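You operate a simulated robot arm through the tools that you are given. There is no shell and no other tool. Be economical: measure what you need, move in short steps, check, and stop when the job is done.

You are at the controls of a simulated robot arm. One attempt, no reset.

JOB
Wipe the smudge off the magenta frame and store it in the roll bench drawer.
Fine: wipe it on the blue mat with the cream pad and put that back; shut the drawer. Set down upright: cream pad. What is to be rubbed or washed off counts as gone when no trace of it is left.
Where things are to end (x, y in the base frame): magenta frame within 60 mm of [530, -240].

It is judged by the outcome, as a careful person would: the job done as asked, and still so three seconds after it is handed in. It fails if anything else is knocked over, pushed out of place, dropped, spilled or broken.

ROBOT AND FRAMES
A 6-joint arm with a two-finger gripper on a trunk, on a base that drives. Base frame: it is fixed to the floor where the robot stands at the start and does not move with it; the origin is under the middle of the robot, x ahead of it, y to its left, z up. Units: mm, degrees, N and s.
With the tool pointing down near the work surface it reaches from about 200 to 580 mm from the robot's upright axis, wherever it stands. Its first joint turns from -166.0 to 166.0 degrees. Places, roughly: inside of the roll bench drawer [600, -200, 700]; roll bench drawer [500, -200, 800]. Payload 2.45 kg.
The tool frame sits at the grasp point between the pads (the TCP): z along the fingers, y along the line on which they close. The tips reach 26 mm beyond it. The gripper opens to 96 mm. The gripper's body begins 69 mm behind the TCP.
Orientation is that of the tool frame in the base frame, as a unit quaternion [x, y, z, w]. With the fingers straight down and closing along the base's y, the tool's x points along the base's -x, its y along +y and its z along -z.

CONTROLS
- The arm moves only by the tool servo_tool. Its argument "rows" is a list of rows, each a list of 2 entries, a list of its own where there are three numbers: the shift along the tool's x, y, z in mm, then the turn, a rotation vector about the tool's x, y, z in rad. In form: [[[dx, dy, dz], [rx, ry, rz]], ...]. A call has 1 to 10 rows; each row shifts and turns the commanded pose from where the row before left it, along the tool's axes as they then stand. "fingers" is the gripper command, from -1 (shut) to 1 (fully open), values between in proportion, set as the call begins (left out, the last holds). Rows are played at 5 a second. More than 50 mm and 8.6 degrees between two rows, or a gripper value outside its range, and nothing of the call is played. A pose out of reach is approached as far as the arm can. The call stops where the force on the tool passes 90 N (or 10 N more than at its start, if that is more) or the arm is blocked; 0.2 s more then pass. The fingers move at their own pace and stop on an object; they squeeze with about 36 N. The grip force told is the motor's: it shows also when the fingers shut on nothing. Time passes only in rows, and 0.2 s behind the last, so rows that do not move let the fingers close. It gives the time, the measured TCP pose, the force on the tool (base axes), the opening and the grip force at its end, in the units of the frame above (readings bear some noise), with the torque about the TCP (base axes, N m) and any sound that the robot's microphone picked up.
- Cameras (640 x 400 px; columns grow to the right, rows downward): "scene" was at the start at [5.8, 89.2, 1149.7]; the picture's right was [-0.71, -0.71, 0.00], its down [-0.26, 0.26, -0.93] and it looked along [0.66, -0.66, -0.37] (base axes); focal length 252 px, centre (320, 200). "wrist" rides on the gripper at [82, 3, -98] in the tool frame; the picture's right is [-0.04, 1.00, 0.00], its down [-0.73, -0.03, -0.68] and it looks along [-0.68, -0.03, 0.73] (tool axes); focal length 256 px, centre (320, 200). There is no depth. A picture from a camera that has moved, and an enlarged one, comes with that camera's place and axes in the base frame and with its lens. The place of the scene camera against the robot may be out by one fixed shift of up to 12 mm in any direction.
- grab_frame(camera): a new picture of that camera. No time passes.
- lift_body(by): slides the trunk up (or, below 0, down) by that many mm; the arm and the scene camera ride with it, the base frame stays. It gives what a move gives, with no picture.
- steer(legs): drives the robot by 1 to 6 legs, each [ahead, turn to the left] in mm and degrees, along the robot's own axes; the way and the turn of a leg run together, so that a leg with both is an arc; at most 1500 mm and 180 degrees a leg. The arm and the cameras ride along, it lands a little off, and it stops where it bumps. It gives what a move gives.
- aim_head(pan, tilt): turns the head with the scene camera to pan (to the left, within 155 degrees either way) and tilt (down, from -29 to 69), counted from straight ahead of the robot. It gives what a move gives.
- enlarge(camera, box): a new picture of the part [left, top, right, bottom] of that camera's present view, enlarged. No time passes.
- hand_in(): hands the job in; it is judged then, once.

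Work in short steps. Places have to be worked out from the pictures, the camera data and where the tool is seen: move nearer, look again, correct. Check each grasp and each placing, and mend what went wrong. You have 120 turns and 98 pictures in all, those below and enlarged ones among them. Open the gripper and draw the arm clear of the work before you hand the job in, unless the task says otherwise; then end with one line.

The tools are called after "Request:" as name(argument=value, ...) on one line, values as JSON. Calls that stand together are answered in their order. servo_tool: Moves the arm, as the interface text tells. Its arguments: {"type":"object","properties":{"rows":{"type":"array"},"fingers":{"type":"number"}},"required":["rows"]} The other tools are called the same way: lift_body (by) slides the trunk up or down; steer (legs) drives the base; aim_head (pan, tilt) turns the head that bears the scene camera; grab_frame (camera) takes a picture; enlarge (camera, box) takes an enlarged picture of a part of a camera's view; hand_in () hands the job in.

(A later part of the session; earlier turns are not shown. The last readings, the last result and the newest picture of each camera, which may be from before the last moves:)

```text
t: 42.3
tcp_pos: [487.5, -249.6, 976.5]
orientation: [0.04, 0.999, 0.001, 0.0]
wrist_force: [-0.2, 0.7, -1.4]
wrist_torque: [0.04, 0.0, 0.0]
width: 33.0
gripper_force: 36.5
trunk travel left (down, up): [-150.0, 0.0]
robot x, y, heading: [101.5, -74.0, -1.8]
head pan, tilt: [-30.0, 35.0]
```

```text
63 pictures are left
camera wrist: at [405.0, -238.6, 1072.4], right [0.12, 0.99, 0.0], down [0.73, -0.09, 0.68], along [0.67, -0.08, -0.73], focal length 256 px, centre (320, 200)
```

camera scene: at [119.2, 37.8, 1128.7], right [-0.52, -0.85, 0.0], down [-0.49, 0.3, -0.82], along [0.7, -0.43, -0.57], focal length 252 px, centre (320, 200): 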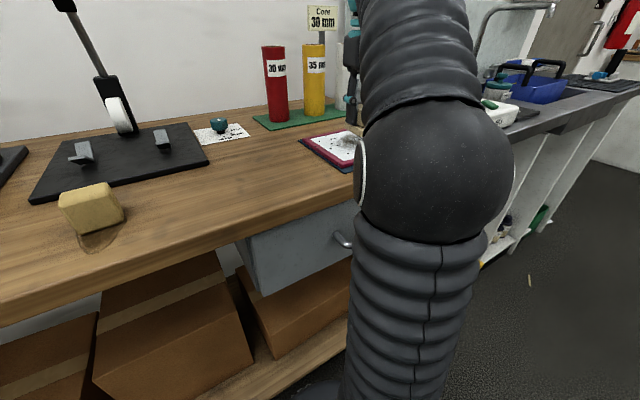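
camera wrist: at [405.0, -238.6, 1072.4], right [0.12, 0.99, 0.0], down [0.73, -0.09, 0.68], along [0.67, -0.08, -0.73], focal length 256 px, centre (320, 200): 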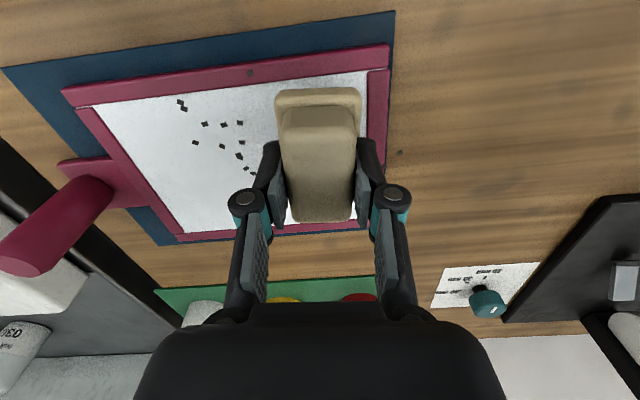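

The visible part is clean apart from the flecks. I'll back the tool off to see the right-hand part.

Request:
servo_tool(rows=[[[25, 10, 0], [0, 0, 0]], [[25, 15, 0], [0, 0, 0]], [[20, 20, 0], [0, 0, 0]], [[0, 30, 0], [0, 0, 0]]])

Request:
grab_frame(camera="wrist")

Request:
grab_frame(camera="scene")

```text
t: 43.3
tcp_pos: [421.0, -170.8, 976.5]
orientation: [0.04, 0.999, 0.001, 0.0]
wrist_force: [0.1, -0.1, -0.4]
wrist_torque: [0.01, 0.02, -0.01]
width: 33.0
gripper_force: 35.8
trunk travel left (down, up): [-150.0, 0.0]
robot x, y, heading: [99.4, -74.9, -1.6]
head pan, tilt: [-30.0, 35.0]
```

```text
62 pictures are left
camera wrist: at [338.4, -159.7, 1073.7], right [0.12, 0.99, 0.0], down [0.73, -0.09, 0.68], along [0.67, -0.08, -0.73], focal length 256 px, centre (320, 200)
```

wrist: 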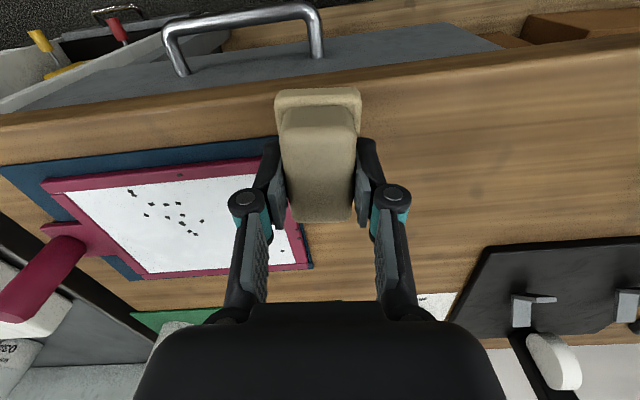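

```text
61 pictures are left
camera scene: at [119.3, 37.6, 1128.7], right [-0.52, -0.85, 0.0], down [-0.49, 0.3, -0.82], along [0.7, -0.43, -0.57], focal length 252 px, centre (320, 200)
```

scene: 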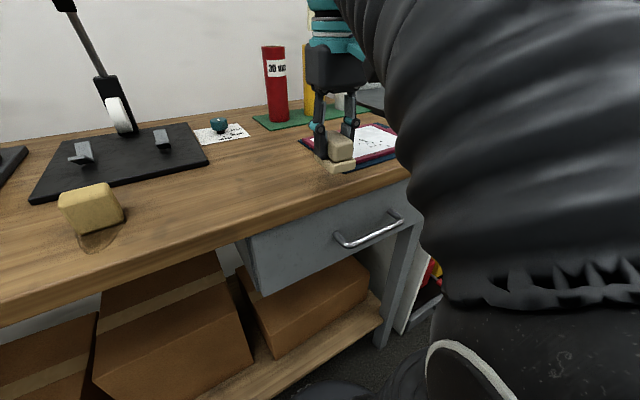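

Zooming on the frame from both cameras to judge what's left.

Request:
enlarge(camera="wrist", box=[30, 140, 320, 300])

Request:
enlarge(camera="scene", box=[290, 90, 410, 180])

```text
2.21 times, centred on (175, 220) of wrist
camera zoom: at [338.4, -159.7, 1073.7], right [0.12, 0.99, 0.0], down [0.73, -0.09, 0.68], along [0.67, -0.08, -0.73], focal length 565 px, centre (640, 156)
```

zoom: 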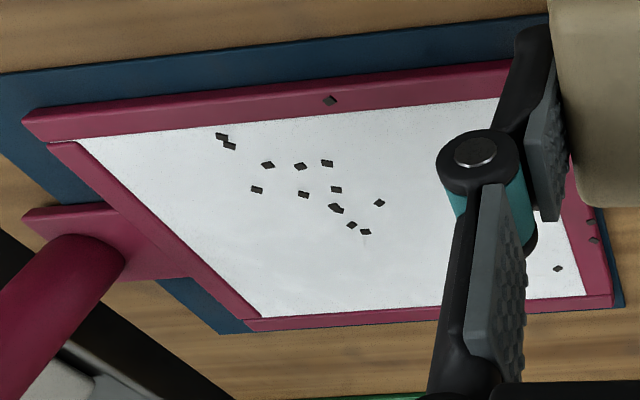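

```text
4.44 times, centred on (350, 135) of scene
camera zoom: at [119.3, 37.6, 1128.7], right [-0.52, -0.85, 0.0], down [-0.49, 0.3, -0.82], along [0.7, -0.43, -0.57], focal length 1122 px, centre (187, 489)
```

zoom: 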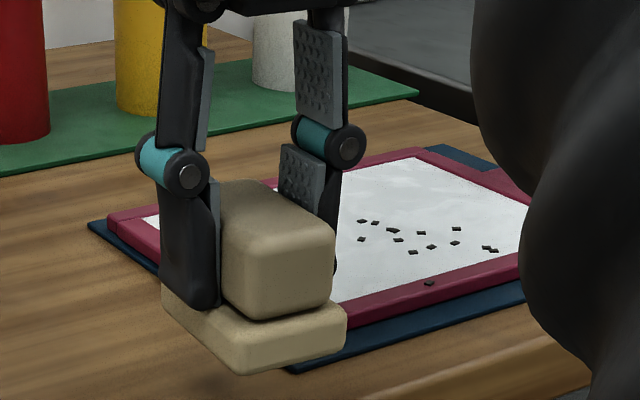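

The smudge looks gone, save perhaps a very faint trace near the middle. I'll make a second, cross-wise pass over the whole inset to be sure and to see whether the flecks respond.

Request:
servo_tool(rows=[[[-20, -24, 0], [0, 0, 0]], [[-25, -25, 0], [0, 0, 0]], [[-25, -25, 0], [0, 0, 0]], [[0, 0, 8], [0, 0, 0]], [[0, 0, 8], [0, 0, 0]], [[0, 0, 5], [0, 0, 0]], [[0, 0, 0], [0, 0, 0]]])

Request:
servo_tool(rows=[[[0, 0, 1.5], [0, 0, 0]], [[0, 0, 0], [0, 0, 0]]])

```text
t: 44.9
tcp_pos: [487.3, -250.8, 953.8]
orientation: [0.04, 0.999, 0.0, 0.0]
wrist_force: [1.5, -0.4, 1.8]
wrist_torque: [-0.02, -0.09, -0.02]
width: 33.0
gripper_force: 35.5
trunk travel left (down, up): [-150.0, 0.0]
robot x, y, heading: [101.0, -71.4, -1.5]
head pan, tilt: [-30.0, 35.0]
```

```text
t: 45.5
tcp_pos: [487.7, -249.2, 952.9]
orientation: [0.04, 0.999, -0.001, 0.001]
wrist_force: [3.0, -2.5, 14.2]
wrist_torque: [-0.02, -0.01, 0.04]
width: 33.0
gripper_force: 36.0
trunk travel left (down, up): [-150.0, 0.0]
robot x, y, heading: [102.1, -73.4, -1.5]
head pan, tilt: [-30.0, 35.0]
```

Press is 14 N. I'll add a little and sweep along y at x≈488, then x≈517 and x≈546.

Request:
servo_tool(rows=[[[-1, -13, 0.6], [0, 0, 0]], [[-1, -13, 0], [0, 0, 0]], [[-1, -13, 0], [0, 0, 0]], [[-1, -13, 0], [0, 0, 0]], [[-1, -13, 0], [0, 0, 0]], [[-1, -13, 0], [0, 0, 0]], [[-1, -13, 0], [0, 0, 0]], [[-1, -13, 0], [0, 0, 0]], [[-1, -13, 0], [0, 0, 0]]])

Request:
servo_tool(rows=[[[-14, 1, 0], [0, 0, 0]], [[-10, 1, 0], [0, 0, 0]], [[1, 14, 0], [0, 0, 0]], [[1, 14, 0], [0, 0, 0]], [[1, 14, 0], [0, 0, 0]], [[1, 14, 0], [0, 0, 0]], [[1, 14, 0], [0, 0, 0]], [[1, 14, 0], [0, 0, 0]], [[1, 14, 0], [0, 0, 0]], [[1, 14, 0], [0, 0, 0]]])

Request:
servo_tool(rows=[[[1, 8, 0], [0, 0, 0]], [[-14, 1, 0], [0, 0, 0]], [[-14, -8, 0], [0, 0, 0]], [[-1, -14, 0], [0, 0, 0]], [[-1, -14, 0], [0, 0, 0]], [[-1, -14, 0], [0, 0, 0]], [[-1, -14, 0], [0, 0, 0]], [[-1, -14, 0], [0, 0, 0]], [[-1, -14, 0], [0, 0, 0]], [[-1, -14, 0], [0, 0, 0]]])

Request:
enlarge(camera="wrist", box=[120, 0, 500, 240])

```text
t: 47.5
tcp_pos: [487.1, -365.8, 954.7]
orientation: [0.041, 0.999, 0.001, -0.001]
wrist_force: [0.8, -0.5, -1.2]
wrist_torque: [-0.02, 0.0, 0.01]
width: 32.8
gripper_force: 35.7
trunk travel left (down, up): [-150.0, 0.0]
robot x, y, heading: [100.9, -70.8, -1.5]
head pan, tilt: [-30.0, 35.0]
```

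```text
t: 49.7
tcp_pos: [510.7, -252.1, 954.0]
orientation: [0.04, 0.999, 0.0, 0.0]
wrist_force: [-0.2, -1.5, 9.8]
wrist_torque: [-0.1, -0.02, 0.06]
width: 33.0
gripper_force: 36.1
trunk travel left (down, up): [-150.0, 0.0]
robot x, y, heading: [99.2, -70.5, -1.5]
head pan, tilt: [-30.0, 35.0]
```

```text
t: 51.9
tcp_pos: [536.7, -351.9, 953.4]
orientation: [0.04, 0.999, -0.001, 0.0]
wrist_force: [0.6, 4.1, 18.1]
wrist_torque: [0.18, -0.14, 0.0]
width: 33.0
gripper_force: 36.0
trunk travel left (down, up): [-150.0, 0.0]
robot x, y, heading: [100.8, -69.5, -1.5]
head pan, tilt: [-30.0, 35.0]
```

```text
1.67 times, centred on (310, 120) of wrist
camera zoom: at [453.7, -342.5, 1051.1], right [0.12, 0.99, 0.0], down [0.73, -0.09, 0.68], along [0.67, -0.08, -0.73], focal length 427 px, centre (337, 333)
```

zoom: 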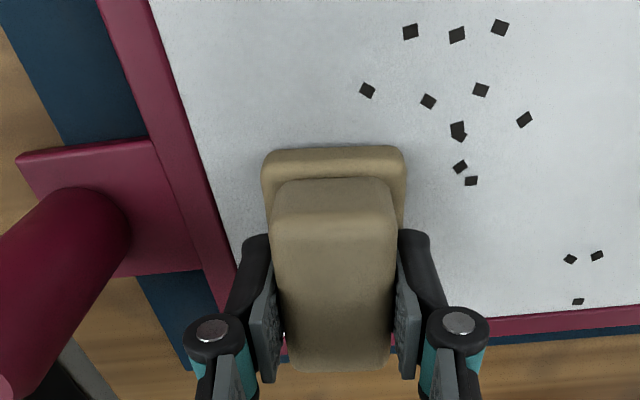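

The glass is clean apart from the flecks, which don't react to wiping and also lie on the border and bench, so they aren't the smudge. One last sweep back across the far side, then lift.

Request:
servo_tool(rows=[[[-8, 1, 0.5], [0, 0, 0]], [[1, 14, 0], [0, 0, 0]], [[1, 14, 0], [0, 0, 0]], [[1, 14, 0], [0, 0, 0]], [[1, 14, 0], [0, 0, 0]], [[1, 14, 0], [0, 0, 0]], [[1, 14, 0], [0, 0, 0]], [[1, 12, 0], [0, 0, 0]]])

Request:
servo_tool(rows=[[[0, 0, -5], [0, 0, 0]], [[0, 0, -8], [0, 0, 0]], [[0, 0, -10], [0, 0, 0]], [[20, 20, 0], [0, 0, 0]], [[25, 25, 0], [0, 0, 0]], [[25, 40, 0], [0, 0, 0]], [[0, 40, 0], [0, 0, 0]], [[0, 30, 0], [0, 0, 0]], [[0, 0, 0], [0, 0, 0]]])

Request:
enlarge(camera="scene", box=[290, 90, 430, 190])

Request:
enlarge(camera="wrist", box=[0, 100, 260, 300])

```text
t: 53.7
tcp_pos: [546.5, -255.8, 952.6]
orientation: [0.039, 0.999, -0.002, 0.0]
wrist_force: [0.0, -5.9, 21.6]
wrist_torque: [-0.29, -0.14, 0.05]
width: 32.9
gripper_force: 35.7
trunk travel left (down, up): [-150.0, 0.0]
robot x, y, heading: [98.6, -74.2, -1.5]
head pan, tilt: [-30.0, 35.0]
```

```text
t: 55.7
tcp_pos: [491.5, -94.2, 973.0]
orientation: [0.04, 0.999, -0.001, 0.0]
wrist_force: [0.2, -0.2, 0.6]
wrist_torque: [-0.02, 0.0, 0.0]
width: 32.9
gripper_force: 35.8
trunk travel left (down, up): [-150.0, 0.0]
robot x, y, heading: [100.2, -72.9, -1.4]
head pan, tilt: [-30.0, 35.0]
```

```text
4.00 times, centred on (360, 140) of scene
camera zoom: at [119.2, 37.7, 1128.7], right [-0.52, -0.85, 0.0], down [-0.49, 0.3, -0.82], along [0.7, -0.43, -0.57], focal length 1010 px, centre (160, 440)
```

zoom: 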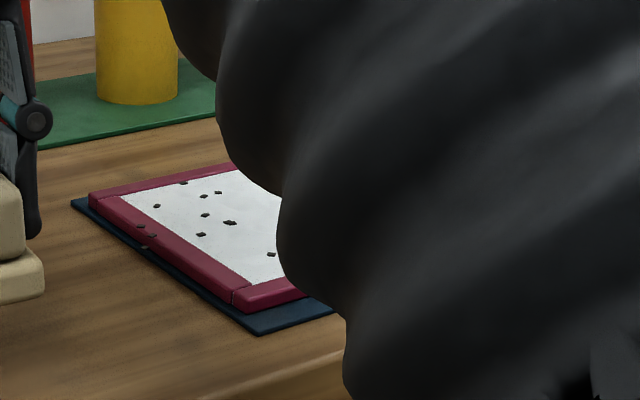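

```text
2.00 times, centred on (130, 200) of wrist
camera zoom: at [409.2, -83.8, 1071.4], right [0.12, 0.99, 0.0], down [0.73, -0.09, 0.68], along [0.67, -0.08, -0.73], focal length 512 px, centre (700, 200)
```

zoom: 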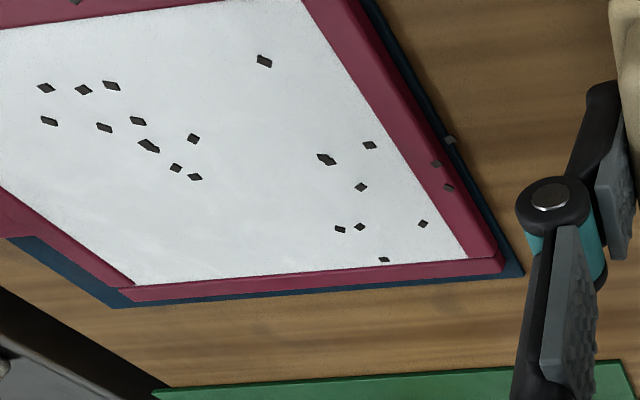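

The frame is free of smudge. I'll carry the pad back to its home (480, -45) and lower gently.

Request:
servo_tool(rows=[[[5, 16, 0], [0, 0, 0]], [[5, 16, 0], [0, 0, 0]], [[5, 16, 0], [0, 0, 0]], [[0, 0, 10], [0, 0, 0]], [[0, 0, 10], [0, 0, 0]], [[0, 0, 4], [0, 0, 0]], [[0, 0, 0], [0, 0, 0]]])

Request:
servo_tool(rows=[[[0, 0, 2], [0, 0, 0]], [[0, 0, 0], [0, 0, 0]]])

Request:
servo_tool(rows=[[[0, 0, 1.5], [0, 0, 0]], [[0, 0, 0], [0, 0, 0]]])

Request:
enlarge(camera="scene", box=[150, 100, 310, 200])

```text
t: 57.3
tcp_pos: [477.3, -47.1, 952.2]
orientation: [0.04, 0.999, -0.001, -0.001]
wrist_force: [-0.8, 0.1, 0.0]
wrist_torque: [-0.02, 0.0, 0.0]
width: 33.0
gripper_force: 36.3
trunk travel left (down, up): [-150.0, 0.0]
robot x, y, heading: [100.8, -72.9, -1.3]
head pan, tilt: [-30.0, 35.0]
```

```text
t: 57.9
tcp_pos: [477.3, -46.9, 950.5]
orientation: [0.041, 0.999, 0.0, 0.0]
wrist_force: [-0.3, 0.9, 0.9]
wrist_torque: [-0.01, 0.01, 0.03]
width: 32.8
gripper_force: 35.7
trunk travel left (down, up): [-150.0, 0.0]
robot x, y, heading: [100.0, -73.0, -1.3]
head pan, tilt: [-30.0, 35.0]
```

```text
t: 58.5
tcp_pos: [478.1, -47.3, 947.3]
orientation: [0.04, 0.999, 0.0, 0.0]
wrist_force: [0.7, -0.5, -1.5]
wrist_torque: [0.02, 0.0, -0.02]
width: 33.0
gripper_force: 36.0
trunk travel left (down, up): [-150.0, 0.0]
robot x, y, heading: [99.4, -69.1, -1.5]
head pan, tilt: [-30.0, 35.0]
```

```text
4.00 times, centred on (230, 150) of scene
camera zoom: at [119.2, 37.8, 1128.7], right [-0.52, -0.85, 0.0], down [-0.49, 0.3, -0.82], along [0.7, -0.43, -0.57], focal length 1010 px, centre (680, 400)
```

zoom: 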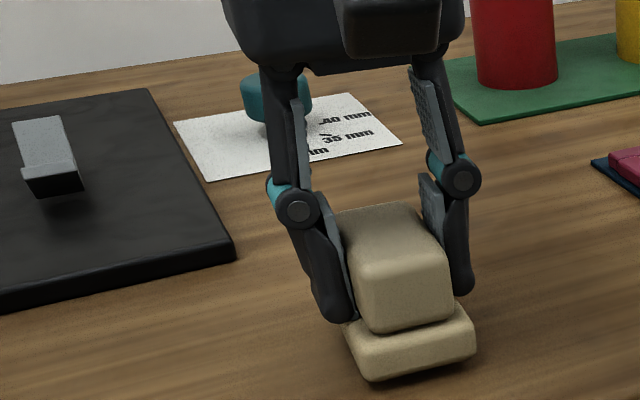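

The pad is about 4 mm above the bench and 3 mm to -y of where it began; I'll correct and set it down.

Request:
servo_tool(rows=[[[-1, 3, 0], [0, 0, 0]], [[0, 0, 1.5], [0, 0, 0]], [[0, 0, 1], [0, 0, 0]], [[0, 0, 0], [0, 0, 0]]])

Request:
servo_tool(rows=[[[0, 0, 1], [0, 0, 0]], [[0, 0, 0], [0, 0, 0]]])

```text
t: 59.5
tcp_pos: [479.4, -44.6, 945.4]
orientation: [0.04, 0.999, 0.0, -0.001]
wrist_force: [0.0, -1.1, -0.7]
wrist_torque: [0.02, 0.0, -0.02]
width: 32.9
gripper_force: 35.7
trunk travel left (down, up): [-150.0, 0.0]
robot x, y, heading: [96.9, -74.9, -1.5]
head pan, tilt: [-30.0, 35.0]
```

```text
t: 60.1
tcp_pos: [477.8, -44.5, 943.5]
orientation: [0.04, 0.999, 0.0, 0.0]
wrist_force: [0.6, 0.6, -1.2]
wrist_torque: [0.0, 0.0, -0.01]
width: 33.2
gripper_force: 36.0
trunk travel left (down, up): [-150.0, 0.0]
robot x, y, heading: [98.1, -75.1, -1.6]
head pan, tilt: [-30.0, 35.0]
```

Request:
servo_tool(rows=[[[0, 0, 1], [0, 0, 0]], [[0, 0, 0], [0, 0, 0]]])

Request:
servo_tool(rows=[[[0, 0, 1], [0, 0, 0]], [[0, 0, 0], [0, 0, 0]]])

```text
t: 60.7
tcp_pos: [479.0, -44.2, 943.7]
orientation: [0.04, 0.999, -0.001, 0.0]
wrist_force: [-1.7, 2.4, 7.5]
wrist_torque: [0.06, 0.1, -0.02]
width: 32.6
gripper_force: 36.4
trunk travel left (down, up): [-150.0, 0.0]
robot x, y, heading: [100.3, -74.4, -1.3]
head pan, tilt: [-30.0, 35.0]
```

```text
t: 61.3
tcp_pos: [478.0, -44.6, 942.9]
orientation: [0.041, 0.999, 0.0, 0.003]
wrist_force: [2.4, 0.8, 42.7]
wrist_torque: [0.04, 0.42, -0.01]
width: 33.0
gripper_force: 36.2
trunk travel left (down, up): [-150.0, 0.0]
robot x, y, heading: [102.1, -75.6, -1.4]
head pan, tilt: [-30.0, 35.0]
```

The pad is on the bench. I'll ease the press, open and rise.

Request:
servo_tool(rows=[[[0, 0, -1], [0, 0, 0]], [[0, 0, 0], [0, 0, 0]]])

Request:
servo_tool(rows=[[[0, 0, 0], [0, 0, 0]], [[0, 0, 0], [0, 0, 0]], [[0, 0, 0], [0, 0, 0]], [[0, 0, -15], [0, 0, 0]], [[0, 0, -20], [0, 0, 0]], [[0, 0, -15], [0, 0, 0]]], fingers=1)

Request:
enlarge(camera="scene", box=[150, 100, 310, 200])

```text
t: 61.9
tcp_pos: [478.6, -44.7, 944.0]
orientation: [0.041, 0.999, -0.001, 0.001]
wrist_force: [5.9, -4.8, 36.1]
wrist_torque: [-0.22, -0.42, -0.02]
width: 33.2
gripper_force: 35.9
trunk travel left (down, up): [-150.0, 0.0]
robot x, y, heading: [100.3, -73.4, -1.6]
head pan, tilt: [-30.0, 35.0]
```

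```text
t: 63.3
tcp_pos: [478.7, -44.6, 994.5]
orientation: [0.039, 0.999, 0.001, 0.0]
wrist_force: [0.2, -0.2, 0.5]
wrist_torque: [0.02, -0.01, -0.01]
width: 95.6
gripper_force: 0.0
trunk travel left (down, up): [-150.0, 0.0]
robot x, y, heading: [100.7, -72.4, -1.6]
head pan, tilt: [-30.0, 35.0]
```

```text
4.00 times, centred on (230, 150) of scene
camera zoom: at [119.2, 37.8, 1128.6], right [-0.52, -0.85, 0.0], down [-0.49, 0.3, -0.82], along [0.7, -0.43, -0.57], focal length 1010 px, centre (680, 400)
```

zoom: 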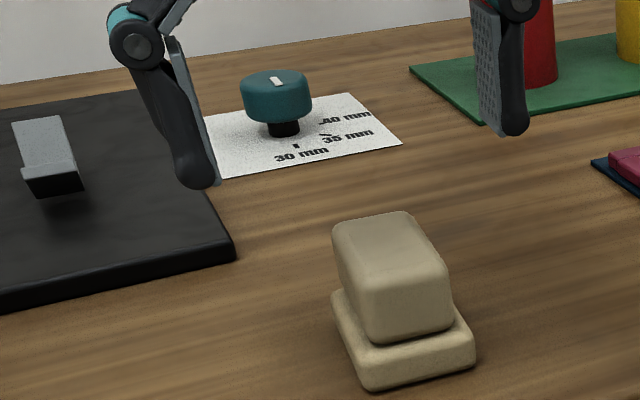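

The pad is back upright within a few millimetres of its start. For the drawer and the frame, a robot stance beside the drawer near (100, -600) would reach everything. I'll retract the arm first and look at the floor there.

Request:
servo_tool(rows=[[[40, 0, 0], [0, 0, 0]], [[40, 0, 0], [0, 0, 0]], [[40, 0, 0], [0, 0, 0]], [[30, 0, 0], [0, 0, 0]]])

Request:
aim_head(pan=-80, tilt=35)

Request:
grab_frame(camera="scene")

Request:
grab_frame(camera="wrist")

```text
t: 64.3
tcp_pos: [332.8, -30.2, 983.3]
orientation: [0.041, 0.999, 0.0, 0.001]
wrist_force: [1.1, 0.1, -1.0]
wrist_torque: [-0.04, 0.05, 0.06]
width: 96.2
gripper_force: 0.0
out of reach, approached as far as the arm can: row 4
trunk travel left (down, up): [-150.0, 0.0]
robot x, y, heading: [98.4, -72.1, -1.5]
head pan, tilt: [-30.0, 35.0]
```

```text
t: 65.5
tcp_pos: [333.9, -31.7, 983.4]
orientation: [0.04, 0.999, 0.0, 0.001]
wrist_force: [0.6, 0.6, 0.0]
wrist_torque: [0.0, -0.01, -0.01]
width: 96.1
gripper_force: 0.0
trunk travel left (down, up): [-150.0, 0.0]
robot x, y, heading: [99.7, -77.0, -1.5]
head pan, tilt: [-80.0, 35.0]
```

```text
53 pictures are left
camera scene: at [57.1, -3.3, 1128.7], right [-0.99, -0.15, 0.0], down [-0.09, 0.57, -0.82], along [0.12, -0.81, -0.57], focal length 252 px, centre (320, 200)
```

scene: 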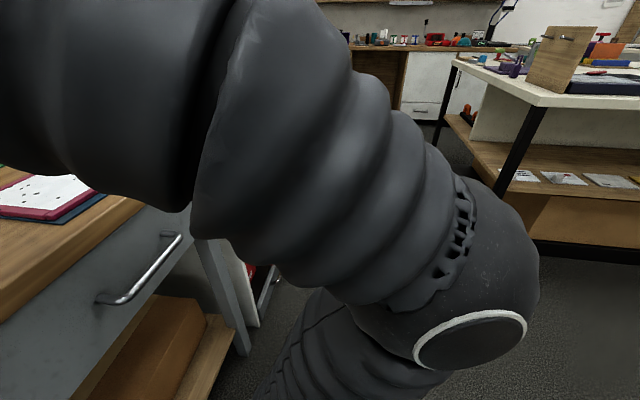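

```text
52 pictures are left
camera wrist: at [250.7, -21.0, 1080.7], right [0.12, 0.99, 0.0], down [0.73, -0.09, 0.68], along [0.68, -0.08, -0.73], focal length 256 px, centre (320, 200)
```

wrist: 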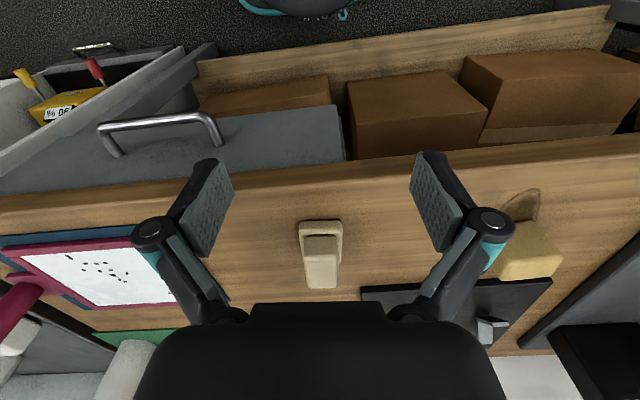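

The floor near (40, -600) is open; the base front sits low, roughly 260 mm ahead of the axis. I'll back away, turn right, drive along the bench and turn left to face the drawer's side diagonally.

Request:
steer(legs=[[-130, 0], [0, -80], [535, 0], [0, 80]])

Request:
aim_head(pan=35, tilt=40)

Request:
grab_frame(camera="scene")

Request:
grab_frame(camera="wrist")

```text
t: 76.4
tcp_pos: [271.9, -545.1, 982.3]
orientation: [0.03, 1.0, 0.0, 0.001]
wrist_force: [0.1, -0.5, 0.3]
wrist_torque: [-0.01, 0.0, 0.01]
width: 96.1
gripper_force: 0.1
trunk travel left (down, up): [-150.0, 0.0]
robot x, y, heading: [37.4, -593.2, -0.3]
head pan, tilt: [-80.0, 35.0]
```

```text
t: 78.3
tcp_pos: [270.4, -546.3, 984.1]
orientation: [0.03, 1.0, 0.0, 0.0]
wrist_force: [-0.1, 0.0, 0.5]
wrist_torque: [0.04, -0.01, -0.06]
width: 95.8
gripper_force: 0.1
trunk travel left (down, up): [-150.0, 0.0]
robot x, y, heading: [36.7, -592.3, -0.3]
head pan, tilt: [35.0, 40.0]
```

```text
51 pictures are left
camera scene: at [50.6, -387.7, 1121.1], right [0.57, -0.82, 0.0], down [-0.53, -0.36, -0.77], along [0.63, 0.43, -0.64], focal length 252 px, centre (320, 200)
```

scene: 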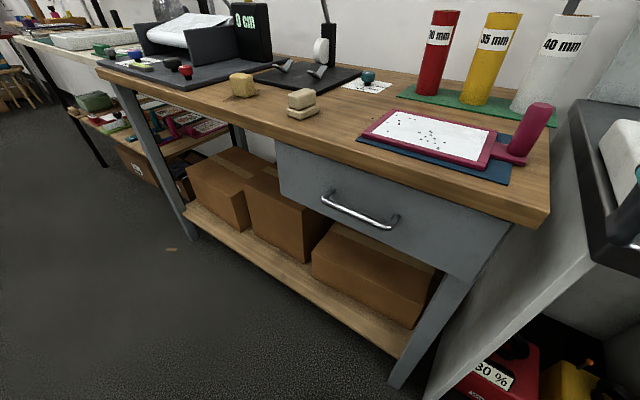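

```text
50 pictures are left
camera wrist: at [189.1, -536.7, 1080.6], right [0.1, 0.99, 0.0], down [0.73, -0.07, 0.68], along [0.68, -0.07, -0.73], focal length 256 px, centre (320, 200)
```

wrist: 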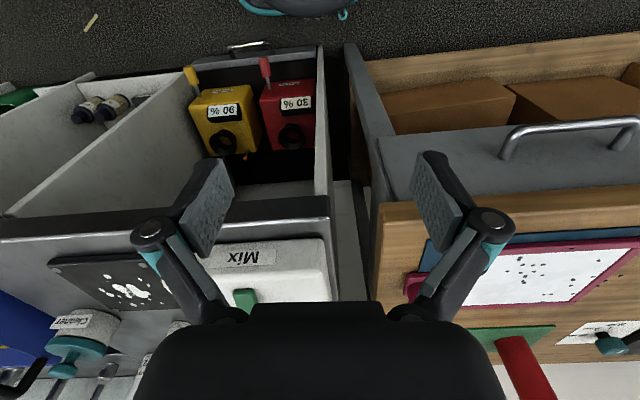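

From here everything is in view. The drawer handle bar runs along y, from about (360, -322) to (360, -188) at z≈805, just under the bench edge, so I'll grip it from the front with the tool pitched forward. First I'll move to free space in front of the drawer and start pitching.

Request:
servo_tool(rows=[[[21, 42, 0], [0, 0, 0]], [[21, 42, 0], [0, 0, 0]], [[21, 42, 0], [0, 0, 0]], [[21, 42, 0], [0, 0, 0]], [[21, 42, 0], [0, 0, 0]], [[0, 0, 0], [0, 0, 0]]])

Request:
servo_tool(rows=[[[0, 0, 0], [0, -0.14, 0]], [[0, 0, 0], [0, -0.14, 0]], [[0, 0, 0], [0, -0.14, 0]], [[0, 0, 0], [0, -0.14, 0]], [[0, 0, 0], [0, -0.14, 0]], [[0, 0, 0], [0, 0, 0]]])

```text
t: 79.8
tcp_pos: [185.3, -328.8, 985.2]
orientation: [0.038, 0.999, -0.003, 0.002]
wrist_force: [0.2, -1.1, 1.1]
wrist_torque: [0.01, 0.0, -0.03]
width: 96.0
gripper_force: 0.0
trunk travel left (down, up): [-150.0, 0.0]
robot x, y, heading: [40.4, -590.7, -0.5]
head pan, tilt: [35.0, 40.0]
```

```text
t: 80.4
tcp_pos: [234.5, -348.8, 984.3]
orientation: [0.133, 0.979, -0.022, 0.154]
wrist_force: [0.3, 0.0, -0.2]
wrist_torque: [-0.03, -0.01, -0.02]
width: 96.1
gripper_force: 0.0
trunk travel left (down, up): [-150.0, 0.0]
robot x, y, heading: [40.1, -593.6, -0.7]
head pan, tilt: [35.0, 40.0]
stopped in row 3: the arm was blocked; the commanded pose is now the measured one
```

The arm blocked at its top limit while pitching. I'll come down about 110 mm in free space and then continue the pitch.

Request:
servo_tool(rows=[[[10, 0, 32], [0, 0, 0]], [[10, 0, 32], [0, 0, 0]], [[12, 0, 38], [0, 0, 0]], [[0, 0, 0], [0, 0, 0]]])

Request:
servo_tool(rows=[[[0, 0, 0], [0, -0.1, 0]], [[0, 0, 0], [0, -0.1, 0]], [[0, 0, 0], [0, -0.1, 0]], [[0, 0, 0], [0, -0.1, 0]], [[0, 0, 0], [0, 0, 0]]])

Request:
grab_frame(camera="scene")

```text
t: 81.4
tcp_pos: [234.7, -346.9, 883.5]
orientation: [0.132, 0.98, -0.012, 0.151]
wrist_force: [-0.8, 0.6, 0.1]
wrist_torque: [-0.02, 0.04, 0.0]
width: 95.9
gripper_force: 0.1
trunk travel left (down, up): [-150.0, 0.0]
robot x, y, heading: [38.9, -590.4, -0.5]
head pan, tilt: [35.0, 40.0]
```

```text
t: 82.2
tcp_pos: [276.8, -370.0, 919.0]
orientation: [0.232, 0.932, -0.006, 0.277]
wrist_force: [0.5, 0.4, -0.2]
wrist_torque: [-0.01, -0.02, -0.01]
width: 96.1
gripper_force: 0.0
trunk travel left (down, up): [-150.0, 0.0]
robot x, y, heading: [40.8, -589.0, -0.4]
head pan, tilt: [35.0, 40.0]
stopped in row 3: the arm was blocked; the commanded pose is now the measured one
```

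```text
49 pictures are left
camera scene: at [21.9, -407.8, 1080.9], right [0.56, -0.83, 0.0], down [-0.79, -0.54, -0.29], along [0.24, 0.16, -0.96], focal length 252 px, centre (320, 200)
```

scene: 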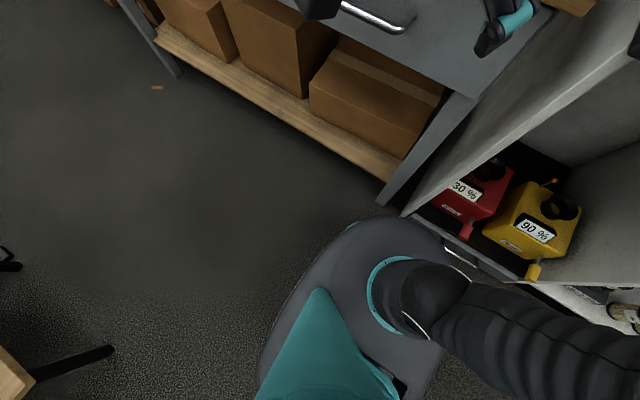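

The scene camera has been knocked to look steeply down, so the arm is pressing on the robot's own head on its left side. I'll undo the pitch and move the arm away from it.

Request:
servo_tool(rows=[[[0, -20, 0], [0, 0.12, 0]], [[0, -25, 0], [0, 0.12, 0]], [[0, -25, 0], [0, 0.12, 0]], [[0, -25, 0], [0, 0.12, 0]], [[0, 0, 0], [0, 0, 0]]])

Request:
grab_frame(camera="scene")

```text
t: 83.4
tcp_pos: [235.7, -450.8, 907.0]
orientation: [0.216, 0.974, 0.045, 0.046]
wrist_force: [-0.7, 0.4, 0.2]
wrist_torque: [-0.01, 0.04, -0.02]
width: 96.0
gripper_force: 0.1
trunk travel left (down, up): [-150.0, 0.0]
robot x, y, heading: [40.0, -589.9, -0.0]
head pan, tilt: [35.0, 40.0]
```

```text
48 pictures are left
camera scene: at [50.6, -387.7, 1121.1], right [0.57, -0.82, 0.0], down [-0.53, -0.36, -0.77], along [0.63, 0.43, -0.64], focal length 252 px, centre (320, 200)
```

scene: 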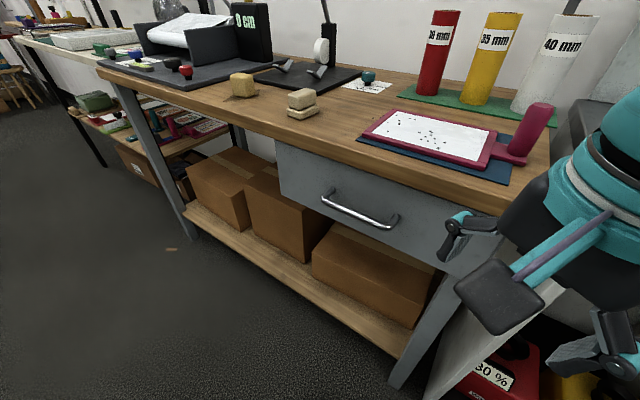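

The head is back to its proper pose. I'll turn the base left about 80° so the head ends up away from the bench and the drawer lies on the robot's free front-right.

Request:
steer(legs=[[0, 80]])

Request:
aim_head(pan=-45, tilt=30)

Request:
grab_frame(camera="scene")

```text
t: 87.2
tcp_pos: [-59.9, -370.1, 905.9]
orientation: [-0.451, 0.89, 0.065, 0.008]
wrist_force: [0.5, -0.4, 0.8]
wrist_torque: [0.0, 0.0, 0.03]
width: 95.8
gripper_force: 0.0
trunk travel left (down, up): [-150.0, 0.0]
robot x, y, heading: [39.6, -593.5, 78.5]
head pan, tilt: [35.0, 40.0]
```

```text
t: 88.7
tcp_pos: [-61.2, -371.3, 906.1]
orientation: [-0.451, 0.89, 0.064, 0.008]
wrist_force: [0.1, -0.6, 0.4]
wrist_torque: [-0.03, 0.01, 0.01]
width: 96.1
gripper_force: 0.1
trunk travel left (down, up): [-150.0, 0.0]
robot x, y, heading: [39.7, -593.2, 78.3]
head pan, tilt: [-45.0, 30.0]
```

```text
47 pictures are left
camera scene: at [-51.5, -571.1, 1136.5], right [0.55, -0.83, 0.0], down [-0.42, -0.28, -0.87], along [0.72, 0.48, -0.5], focal length 252 px, centre (320, 200)
```

scene: 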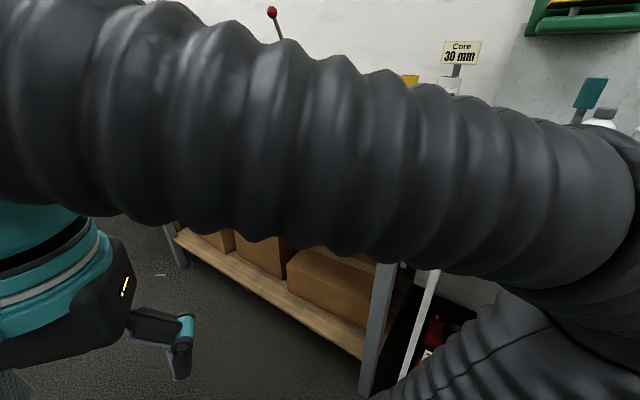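

The arm is free now. I'll turn the tool so that it closes along x, then work out the corrections from the reading.

Request:
servo_tool(rows=[[[0, 0, 0], [0, 0, -0.13]], [[0, 0, 0], [0, 0, -0.13]], [[0, 0, 0], [0, 0, -0.13]], [[0, 0, 0], [0, 0, -0.13]], [[0, 0, 0], [0, 0, -0.12]], [[0, 0, 0], [0, 0, 0]]])

```text
t: 90.1
tcp_pos: [-61.7, -371.4, 905.3]
orientation: [0.709, -0.702, -0.059, -0.027]
wrist_force: [0.3, 0.6, -0.3]
wrist_torque: [0.0, 0.01, 0.01]
width: 95.9
gripper_force: 0.0
trunk travel left (down, up): [-150.0, 0.0]
robot x, y, heading: [37.9, -591.6, 78.6]
head pan, tilt: [-45.0, 30.0]
```

Tool axes now: x≈-Y, y≈-X. I'll move to about (240, -270, 865) ahead of the handle, then level the small tilt.

Request:
servo_tool(rows=[[[-13, -43.5, 5.4], [0, 0, 0]], [[-13, -43.5, 5.4], [0, 0, 0]], [[-13, -43.5, 5.4], [0, 0, 0]], [[-13, -43.5, 5.4], [0, 0, 0]], [[-13, -43.5, 5.4], [0, 0, 0]], [[-13, -43.5, 5.4], [0, 0, 0]], [[-13, -43.5, 5.4], [0, 0, 0]], [[0, 0, 0], [0, 0.12, 0]], [[0, 0, 0], [0, 0, 0]]])

Request:
servo_tool(rows=[[[0, 0, 0], [0.14, 0, 0]], [[0, 0, 0], [0.14, 0, 0]], [[0, 0, 0], [0.14, 0, 0]], [[0, 0, 0], [0.14, 0, 0]], [[0, 0, 0], [0.14, 0, 0]], [[0, 0, 0], [0, 0, 0]]])

Request:
grab_frame(camera="wrist")

```text
t: 92.1
tcp_pos: [240.2, -276.1, 868.2]
orientation: [0.711, -0.703, -0.015, 0.016]
wrist_force: [0.2, 0.3, 0.5]
wrist_torque: [-0.02, 0.0, -0.04]
width: 96.0
gripper_force: 0.2
trunk travel left (down, up): [-150.0, 0.0]
robot x, y, heading: [38.4, -590.1, 78.3]
head pan, tilt: [-45.0, 30.0]
```

```text
t: 93.5
tcp_pos: [240.6, -273.8, 867.3]
orientation: [0.672, -0.666, 0.227, -0.231]
wrist_force: [0.4, 0.4, 0.2]
wrist_torque: [0.01, -0.02, 0.01]
width: 95.9
gripper_force: 0.0
trunk travel left (down, up): [-150.0, 0.0]
robot x, y, heading: [35.9, -590.8, 78.4]
head pan, tilt: [-45.0, 30.0]
```

```text
46 pictures are left
camera wrist: at [177.2, -356.1, 941.3], right [-0.79, 0.03, -0.61], down [-0.4, 0.73, 0.56], along [0.46, 0.68, -0.56], focal length 256 px, centre (320, 200)
```

wrist: 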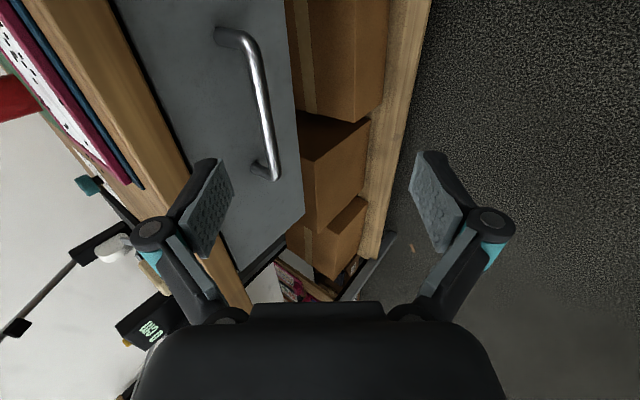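

The pitching works. From this view the bar is at (360, y -319 to -187, z 805), about 25 mm off the drawer face. I'll pitch further to nearly horizontal.

Request:
servo_tool(rows=[[[0, 0, 0], [0.14, 0, 0]], [[0, 0, 0], [0.14, 0, 0]], [[0, 0, 0], [0.14, 0, 0]], [[0, 0, 0], [0.14, 0, 0]], [[0, 0, 0], [0.14, 0, 0]], [[0, 0, 0], [0, 0, 0]]])

Request:
grab_frame(camera="wrist")

```text
t: 94.9
tcp_pos: [241.3, -274.2, 865.4]
orientation: [0.553, -0.548, 0.441, -0.447]
wrist_force: [-0.4, 0.5, -0.3]
wrist_torque: [-0.02, -0.01, 0.0]
width: 95.9
gripper_force: 0.1
trunk travel left (down, up): [-150.0, 0.0]
robot x, y, heading: [38.8, -591.3, 78.5]
head pan, tilt: [-45.0, 30.0]
```

```text
45 pictures are left
camera wrist: at [143.3, -356.0, 883.0], right [-0.21, 0.04, -0.98], down [-0.66, 0.73, 0.17], along [0.72, 0.69, -0.13], focal length 256 px, centre (320, 200)
```

wrist: 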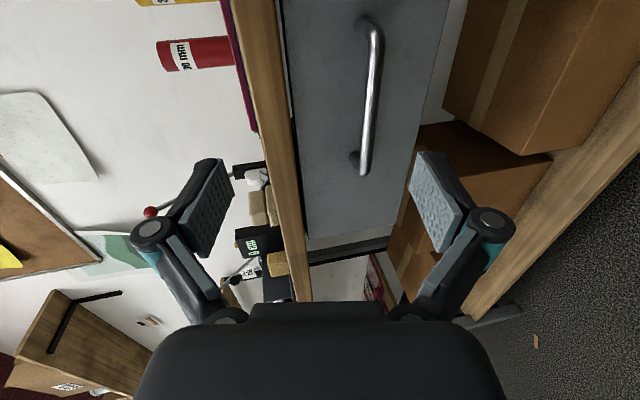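

The tool points forward, 12° down. The bar refines to about (359, -254, 801). I'll narrow the fingers to about half, move to a standoff and check alignment.

Request:
servo_tool(rows=[[[-6, 13, 23], [0, 0, 0]], [[-7, 13, 23], [0, 0, 0]], [[-6, 12, 23], [0, 0, 0]], [[0, 0, 0], [0, 0, 0]]], fingers=0.1)

Request:
grab_frame(camera="wrist")

```text
t: 95.9
tcp_pos: [298.9, -254.2, 811.9]
orientation: [0.553, -0.548, 0.441, -0.446]
wrist_force: [0.2, -0.3, -0.1]
wrist_torque: [0.01, 0.03, 0.02]
width: 52.5
gripper_force: 0.1
trunk travel left (down, up): [-150.0, 0.0]
robot x, y, heading: [39.4, -592.0, 78.6]
head pan, tilt: [-45.0, 30.0]
```

```text
44 pictures are left
camera wrist: at [202.6, -336.5, 829.7], right [-0.21, 0.04, -0.98], down [-0.66, 0.73, 0.17], along [0.72, 0.69, -0.13], focal length 256 px, centre (320, 200)
```

wrist: 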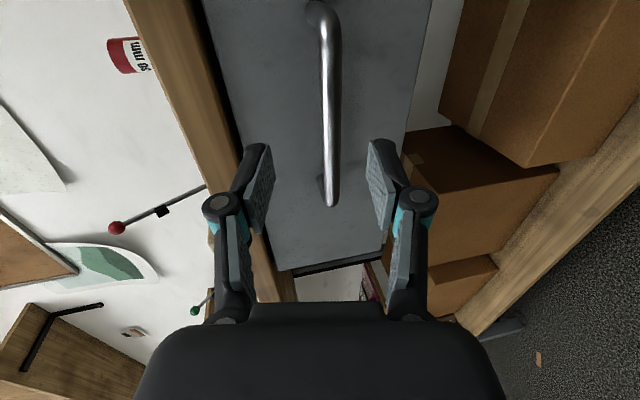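

The bar sits centrally between the fingers, at z≈795. I'll shift 6 mm down and approach along the tool.

Request:
servo_tool(rows=[[[0, 6, 14], [0, 0, 0]], [[0, 0, 14], [0, 0, 0]], [[0, 0, 13], [0, 0, 0]], [[0, 0, 10], [0, 0, 0]], [[0, 0, 0], [0, 0, 0]]])

Request:
grab_frame(camera="wrist")

```text
t: 97.1
tcp_pos: [350.5, -253.3, 795.6]
orientation: [0.553, -0.548, 0.441, -0.447]
wrist_force: [0.7, 0.1, -0.2]
wrist_torque: [0.05, 0.0, 0.0]
width: 52.9
gripper_force: 0.1
trunk travel left (down, up): [-150.0, 0.0]
robot x, y, heading: [42.3, -590.9, 78.5]
head pan, tilt: [-45.0, 30.0]
```

```text
43 pictures are left
camera wrist: at [252.6, -335.8, 812.9], right [-0.21, 0.04, -0.98], down [-0.66, 0.73, 0.17], along [0.72, 0.69, -0.13], focal length 256 px, centre (320, 200)
```

wrist: 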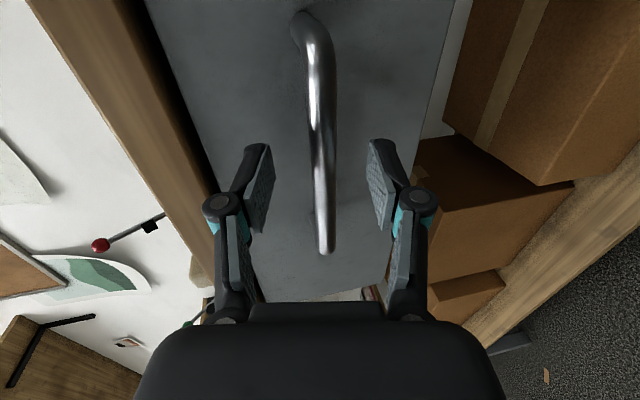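

The bar lies between the fingers at the grasp point. Closing.

Request:
servo_tool(rows=[[[0, 0, 0], [0, 0, 0]], [[0, 0, 0], [0, 0, 0]], [[0, 0, 0], [0, 0, 0]], [[0, 0, 0], [0, 0, 0]]], fingers=-1)

Request:
servo_tool(rows=[[[0, -1, -5], [0, 0, 0]], [[0, -2, -10], [0, 0, 0]], [[0, -2, -10], [0, 0, 0]], [[0, 0, 0], [0, 0, 0]]])

Request:
grab_frame(camera="wrist")

```text
t: 98.1
tcp_pos: [349.0, -253.1, 794.9]
orientation: [0.554, -0.549, 0.441, -0.445]
wrist_force: [-9.4, -5.1, -25.3]
wrist_torque: [0.2, 0.5, 0.13]
width: 13.5
gripper_force: 40.0
trunk travel left (down, up): [-150.0, 0.0]
robot x, y, heading: [35.8, -594.6, 78.4]
head pan, tilt: [-45.0, 30.0]
```

```text
t: 99.2
tcp_pos: [324.4, -254.9, 794.8]
orientation: [0.565, -0.549, 0.436, -0.436]
wrist_force: [-2.3, 10.5, -44.4]
wrist_torque: [0.98, 0.89, 0.64]
width: 13.3
gripper_force: 40.6
trunk travel left (down, up): [-150.0, 0.0]
robot x, y, heading: [38.5, -591.7, 78.5]
head pan, tilt: [-45.0, 30.0]
stopped in row 4: the force on the tool passed its limit at 90 N (the readings are from after the stop); the commanded pose is now the measured one
```

```text
42 pictures are left
camera wrist: at [227.3, -336.3, 815.4], right [-0.24, 0.02, -0.97], down [-0.66, 0.72, 0.18], along [0.71, 0.69, -0.16], focal length 256 px, centre (320, 200)
```

wrist: 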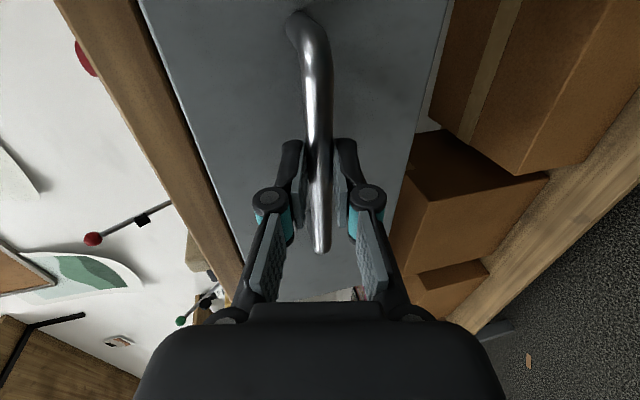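

The drawer has moved 25 mm, but I was drifting upward, with 44 N of vertical load. I'll correct down and pull straight along -x.

Request:
servo_tool(rows=[[[0, 2, 0], [0, 0, 0]], [[0, 2, 0], [0, 0, 0]], [[0, 0, 0], [0, 0, 0]]])

Request:
servo_tool(rows=[[[0, 2.4, -9.7], [0, 0, 0]], [[0, 2.4, -9.7], [0, 0, 0]], [[0, 2.4, -9.7], [0, 0, 0]], [[0, 2.4, -9.7], [0, 0, 0]], [[0, 0, 0], [0, 0, 0]]])

```text
t: 100.0
tcp_pos: [325.5, -253.1, 793.5]
orientation: [0.561, -0.549, 0.437, -0.44]
wrist_force: [0.4, 17.7, -33.4]
wrist_torque: [0.7, 0.67, -0.05]
width: 13.4
gripper_force: 40.4
trunk travel left (down, up): [-150.0, 0.0]
robot x, y, heading: [38.6, -590.9, 78.3]
head pan, tilt: [-45.0, 30.0]
```

```text
t: 101.2
tcp_pos: [283.2, -253.5, 794.2]
orientation: [0.559, -0.55, 0.438, -0.44]
wrist_force: [2.3, 3.1, -25.6]
wrist_torque: [0.76, 0.41, 0.64]
width: 13.4
gripper_force: 40.1
trunk travel left (down, up): [-150.0, 0.0]
robot x, y, heading: [38.2, -592.2, 78.5]
head pan, tilt: [-45.0, 30.0]
```

Sliding well: x is 283 with about 67 mm open. I'll keep pulling.

Request:
servo_tool(rows=[[[0, 3.5, -12], [0, 0, 0]], [[0, 3.2, -12], [0, 0, 0]], [[0, 2.8, -12], [0, 0, 0]], [[0, 2.8, -12], [0, 0, 0]], [[0, 2.8, -12], [0, 0, 0]], [[0, 0, 0], [0, 0, 0]]])

Request:
servo_tool(rows=[[[0, 2.8, -12], [0, 0, 0]], [[0, 2.8, -12], [0, 0, 0]], [[0, 2.8, -12], [0, 0, 0]], [[0, 2.8, -12], [0, 0, 0]], [[0, 0, 0], [0, 0, 0]]])

Request:
grab_frame(camera="scene")

```text
t: 102.6
tcp_pos: [220.4, -254.9, 795.7]
orientation: [0.561, -0.549, 0.437, -0.44]
wrist_force: [-2.2, 36.6, -11.9]
wrist_torque: [0.91, 0.2, 0.63]
width: 13.7
gripper_force: 40.0
trunk travel left (down, up): [-150.0, 0.0]
robot x, y, heading: [38.6, -591.0, 78.5]
head pan, tilt: [-45.0, 30.0]
```

```text
t: 103.8
tcp_pos: [171.6, -256.9, 795.0]
orientation: [0.558, -0.55, 0.439, -0.44]
wrist_force: [2.8, 9.9, 11.5]
wrist_torque: [0.48, -0.26, -0.14]
width: 13.3
gripper_force: 40.1
trunk travel left (down, up): [-150.0, 0.0]
robot x, y, heading: [39.1, -589.6, 78.5]
head pan, tilt: [-45.0, 30.0]
```

```text
41 pictures are left
camera scene: at [-51.6, -570.9, 1136.7], right [0.55, -0.84, 0.0], down [-0.42, -0.28, -0.87], along [0.72, 0.48, -0.5], focal length 252 px, centre (320, 200)
```

scene: 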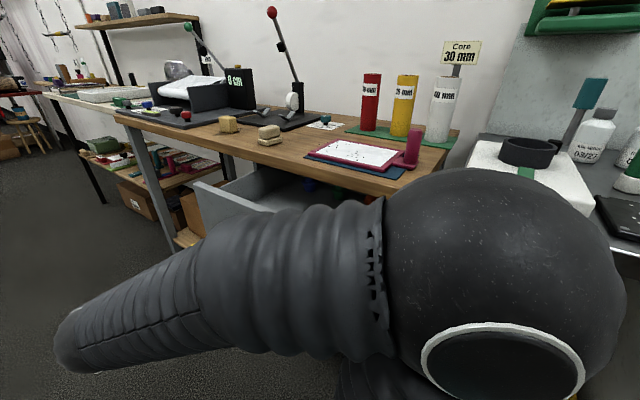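

About 177 mm open. Some things are visible inside the drawer. I'll pull another ~45 mm if it goes.

Request:
servo_tool(rows=[[[0, 2.4, -11], [0, 0, 0]], [[0, 2.4, -11], [0, 0, 0]], [[0, 2.4, -11], [0, 0, 0]], [[0, 2.4, -11], [0, 0, 0]], [[0, 0, 0], [0, 0, 0]]])

```text
t: 105.0
tcp_pos: [126.2, -256.8, 795.2]
orientation: [0.559, -0.549, 0.437, -0.441]
wrist_force: [1.7, 8.8, -8.8]
wrist_torque: [0.66, 0.12, 0.02]
width: 13.5
gripper_force: 40.0
trunk travel left (down, up): [-150.0, 0.0]
robot x, y, heading: [37.7, -589.5, 78.4]
head pan, tilt: [-45.0, 30.0]
```

About 223 mm open. I'll release the handle and draw back, then raise and return to pointing down to look inside.

Request:
servo_tool(rows=[[[0, 0, 0], [0, 0, 0]], [[0, 0, 0], [0, 0, 0]], [[0, 2, -12], [0, 0, 0]], [[0, 4, -18], [0, 0, 0]], [[0, 4, -18], [0, 0, 0]], [[0, 4, -18], [0, 0, 0]], [[0, 0, 0], [0, 0, 0]]], fingers=0.1)

Request:
servo_tool(rows=[[[0, -30, 0], [0, 0, 0]], [[0, -40, 0], [0, 0, 0]], [[0, -30, 0], [-0.1, 0, 0]], [[0, 0, 0], [-0.13, 0, 0]], [[0, 0, 0], [-0.13, 0, 0]], [[0, 0, 0], [-0.13, 0, 0]], [[0, 0, 0], [-0.13, 0, 0]], [[0, 0, 0], [-0.13, 0, 0]], [[0, 0, 0], [0, 0, 0]]])

Request:
grab_frame(camera="wrist")

Request:
grab_frame(camera="scene")

```text
t: 106.6
tcp_pos: [57.9, -260.2, 797.5]
orientation: [0.559, -0.549, 0.437, -0.441]
wrist_force: [0.1, 0.8, 0.8]
wrist_torque: [0.01, 0.0, 0.0]
width: 52.8
gripper_force: 0.0
trunk travel left (down, up): [-150.0, 0.0]
robot x, y, heading: [41.2, -588.8, 78.4]
head pan, tilt: [-45.0, 30.0]
```

```text
t: 108.6
tcp_pos: [82.4, -258.6, 893.1]
orientation: [0.682, -0.671, 0.205, -0.205]
wrist_force: [-1.1, 0.1, 0.5]
wrist_torque: [0.02, 0.02, 0.01]
width: 52.7
gripper_force: 0.1
trunk travel left (down, up): [-150.0, 0.0]
robot x, y, heading: [42.7, -593.3, 78.5]
head pan, tilt: [-45.0, 30.0]
```

```text
40 pictures are left
camera wrist: at [24.5, -339.8, 973.6], right [-0.83, 0.03, -0.55], down [-0.36, 0.73, 0.58], along [0.42, 0.68, -0.6], focal length 256 px, centre (320, 200)
```

wrist: 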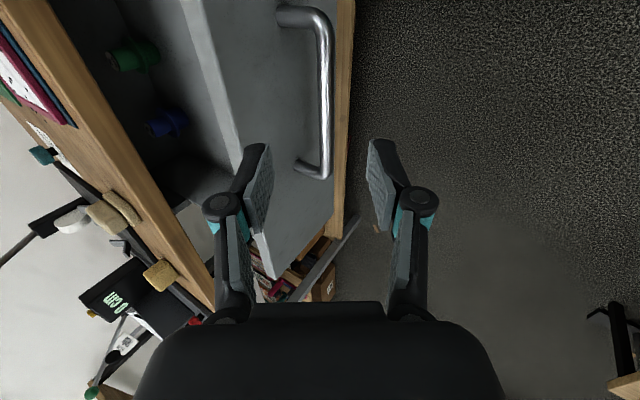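

```text
39 pictures are left
camera scene: at [-51.5, -571.0, 1136.5], right [0.55, -0.83, 0.0], down [-0.42, -0.28, -0.87], along [0.72, 0.48, -0.5], focal length 252 px, centre (320, 200)
```

scene: 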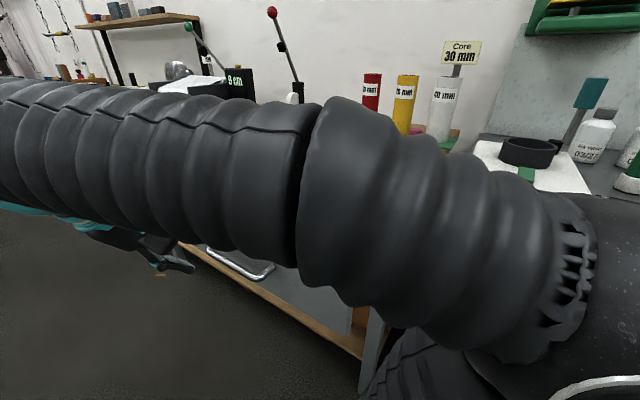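

Green and blue spool-like items lie in the drawer. I'll go upright, rise and move over the drawer to look straight in.

Request:
servo_tool(rows=[[[0, 0, 0], [-0.145, 0, 0]], [[0, 0, 0], [-0.145, 0, 0]], [[0, 0, 0], [-0.145, 0, 0]], [[0, 0, 0], [-0.145, 0, 0]], [[8, 0, -35], [0, 0, 0]], [[8, -40, -35], [0, 0, 0]], [[8, -45, 0], [0, 0, 0]], [[8, -45, 0], [0, 0, 0]], [[8, -40, 0], [0, 0, 0]], [[0, 0, 0], [0, 0, 0]]])

Request:
grab_frame(camera="wrist")

```text
refused: row 6 steps farther than a row can; nothing moved
```

```text
38 pictures are left
camera wrist: at [24.5, -339.8, 973.6], right [-0.83, 0.03, -0.55], down [-0.36, 0.73, 0.58], along [0.42, 0.68, -0.6], focal length 256 px, centre (320, 200)
```

wrist: 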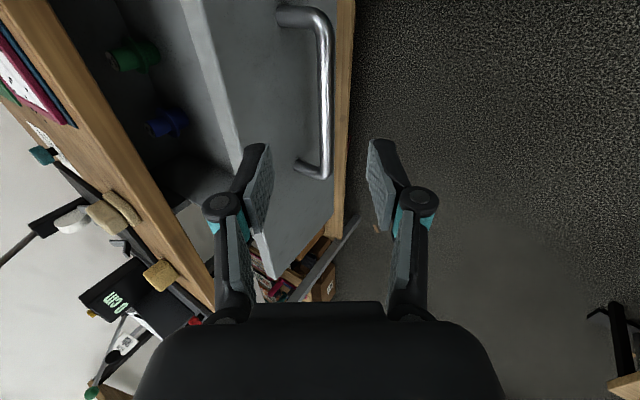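

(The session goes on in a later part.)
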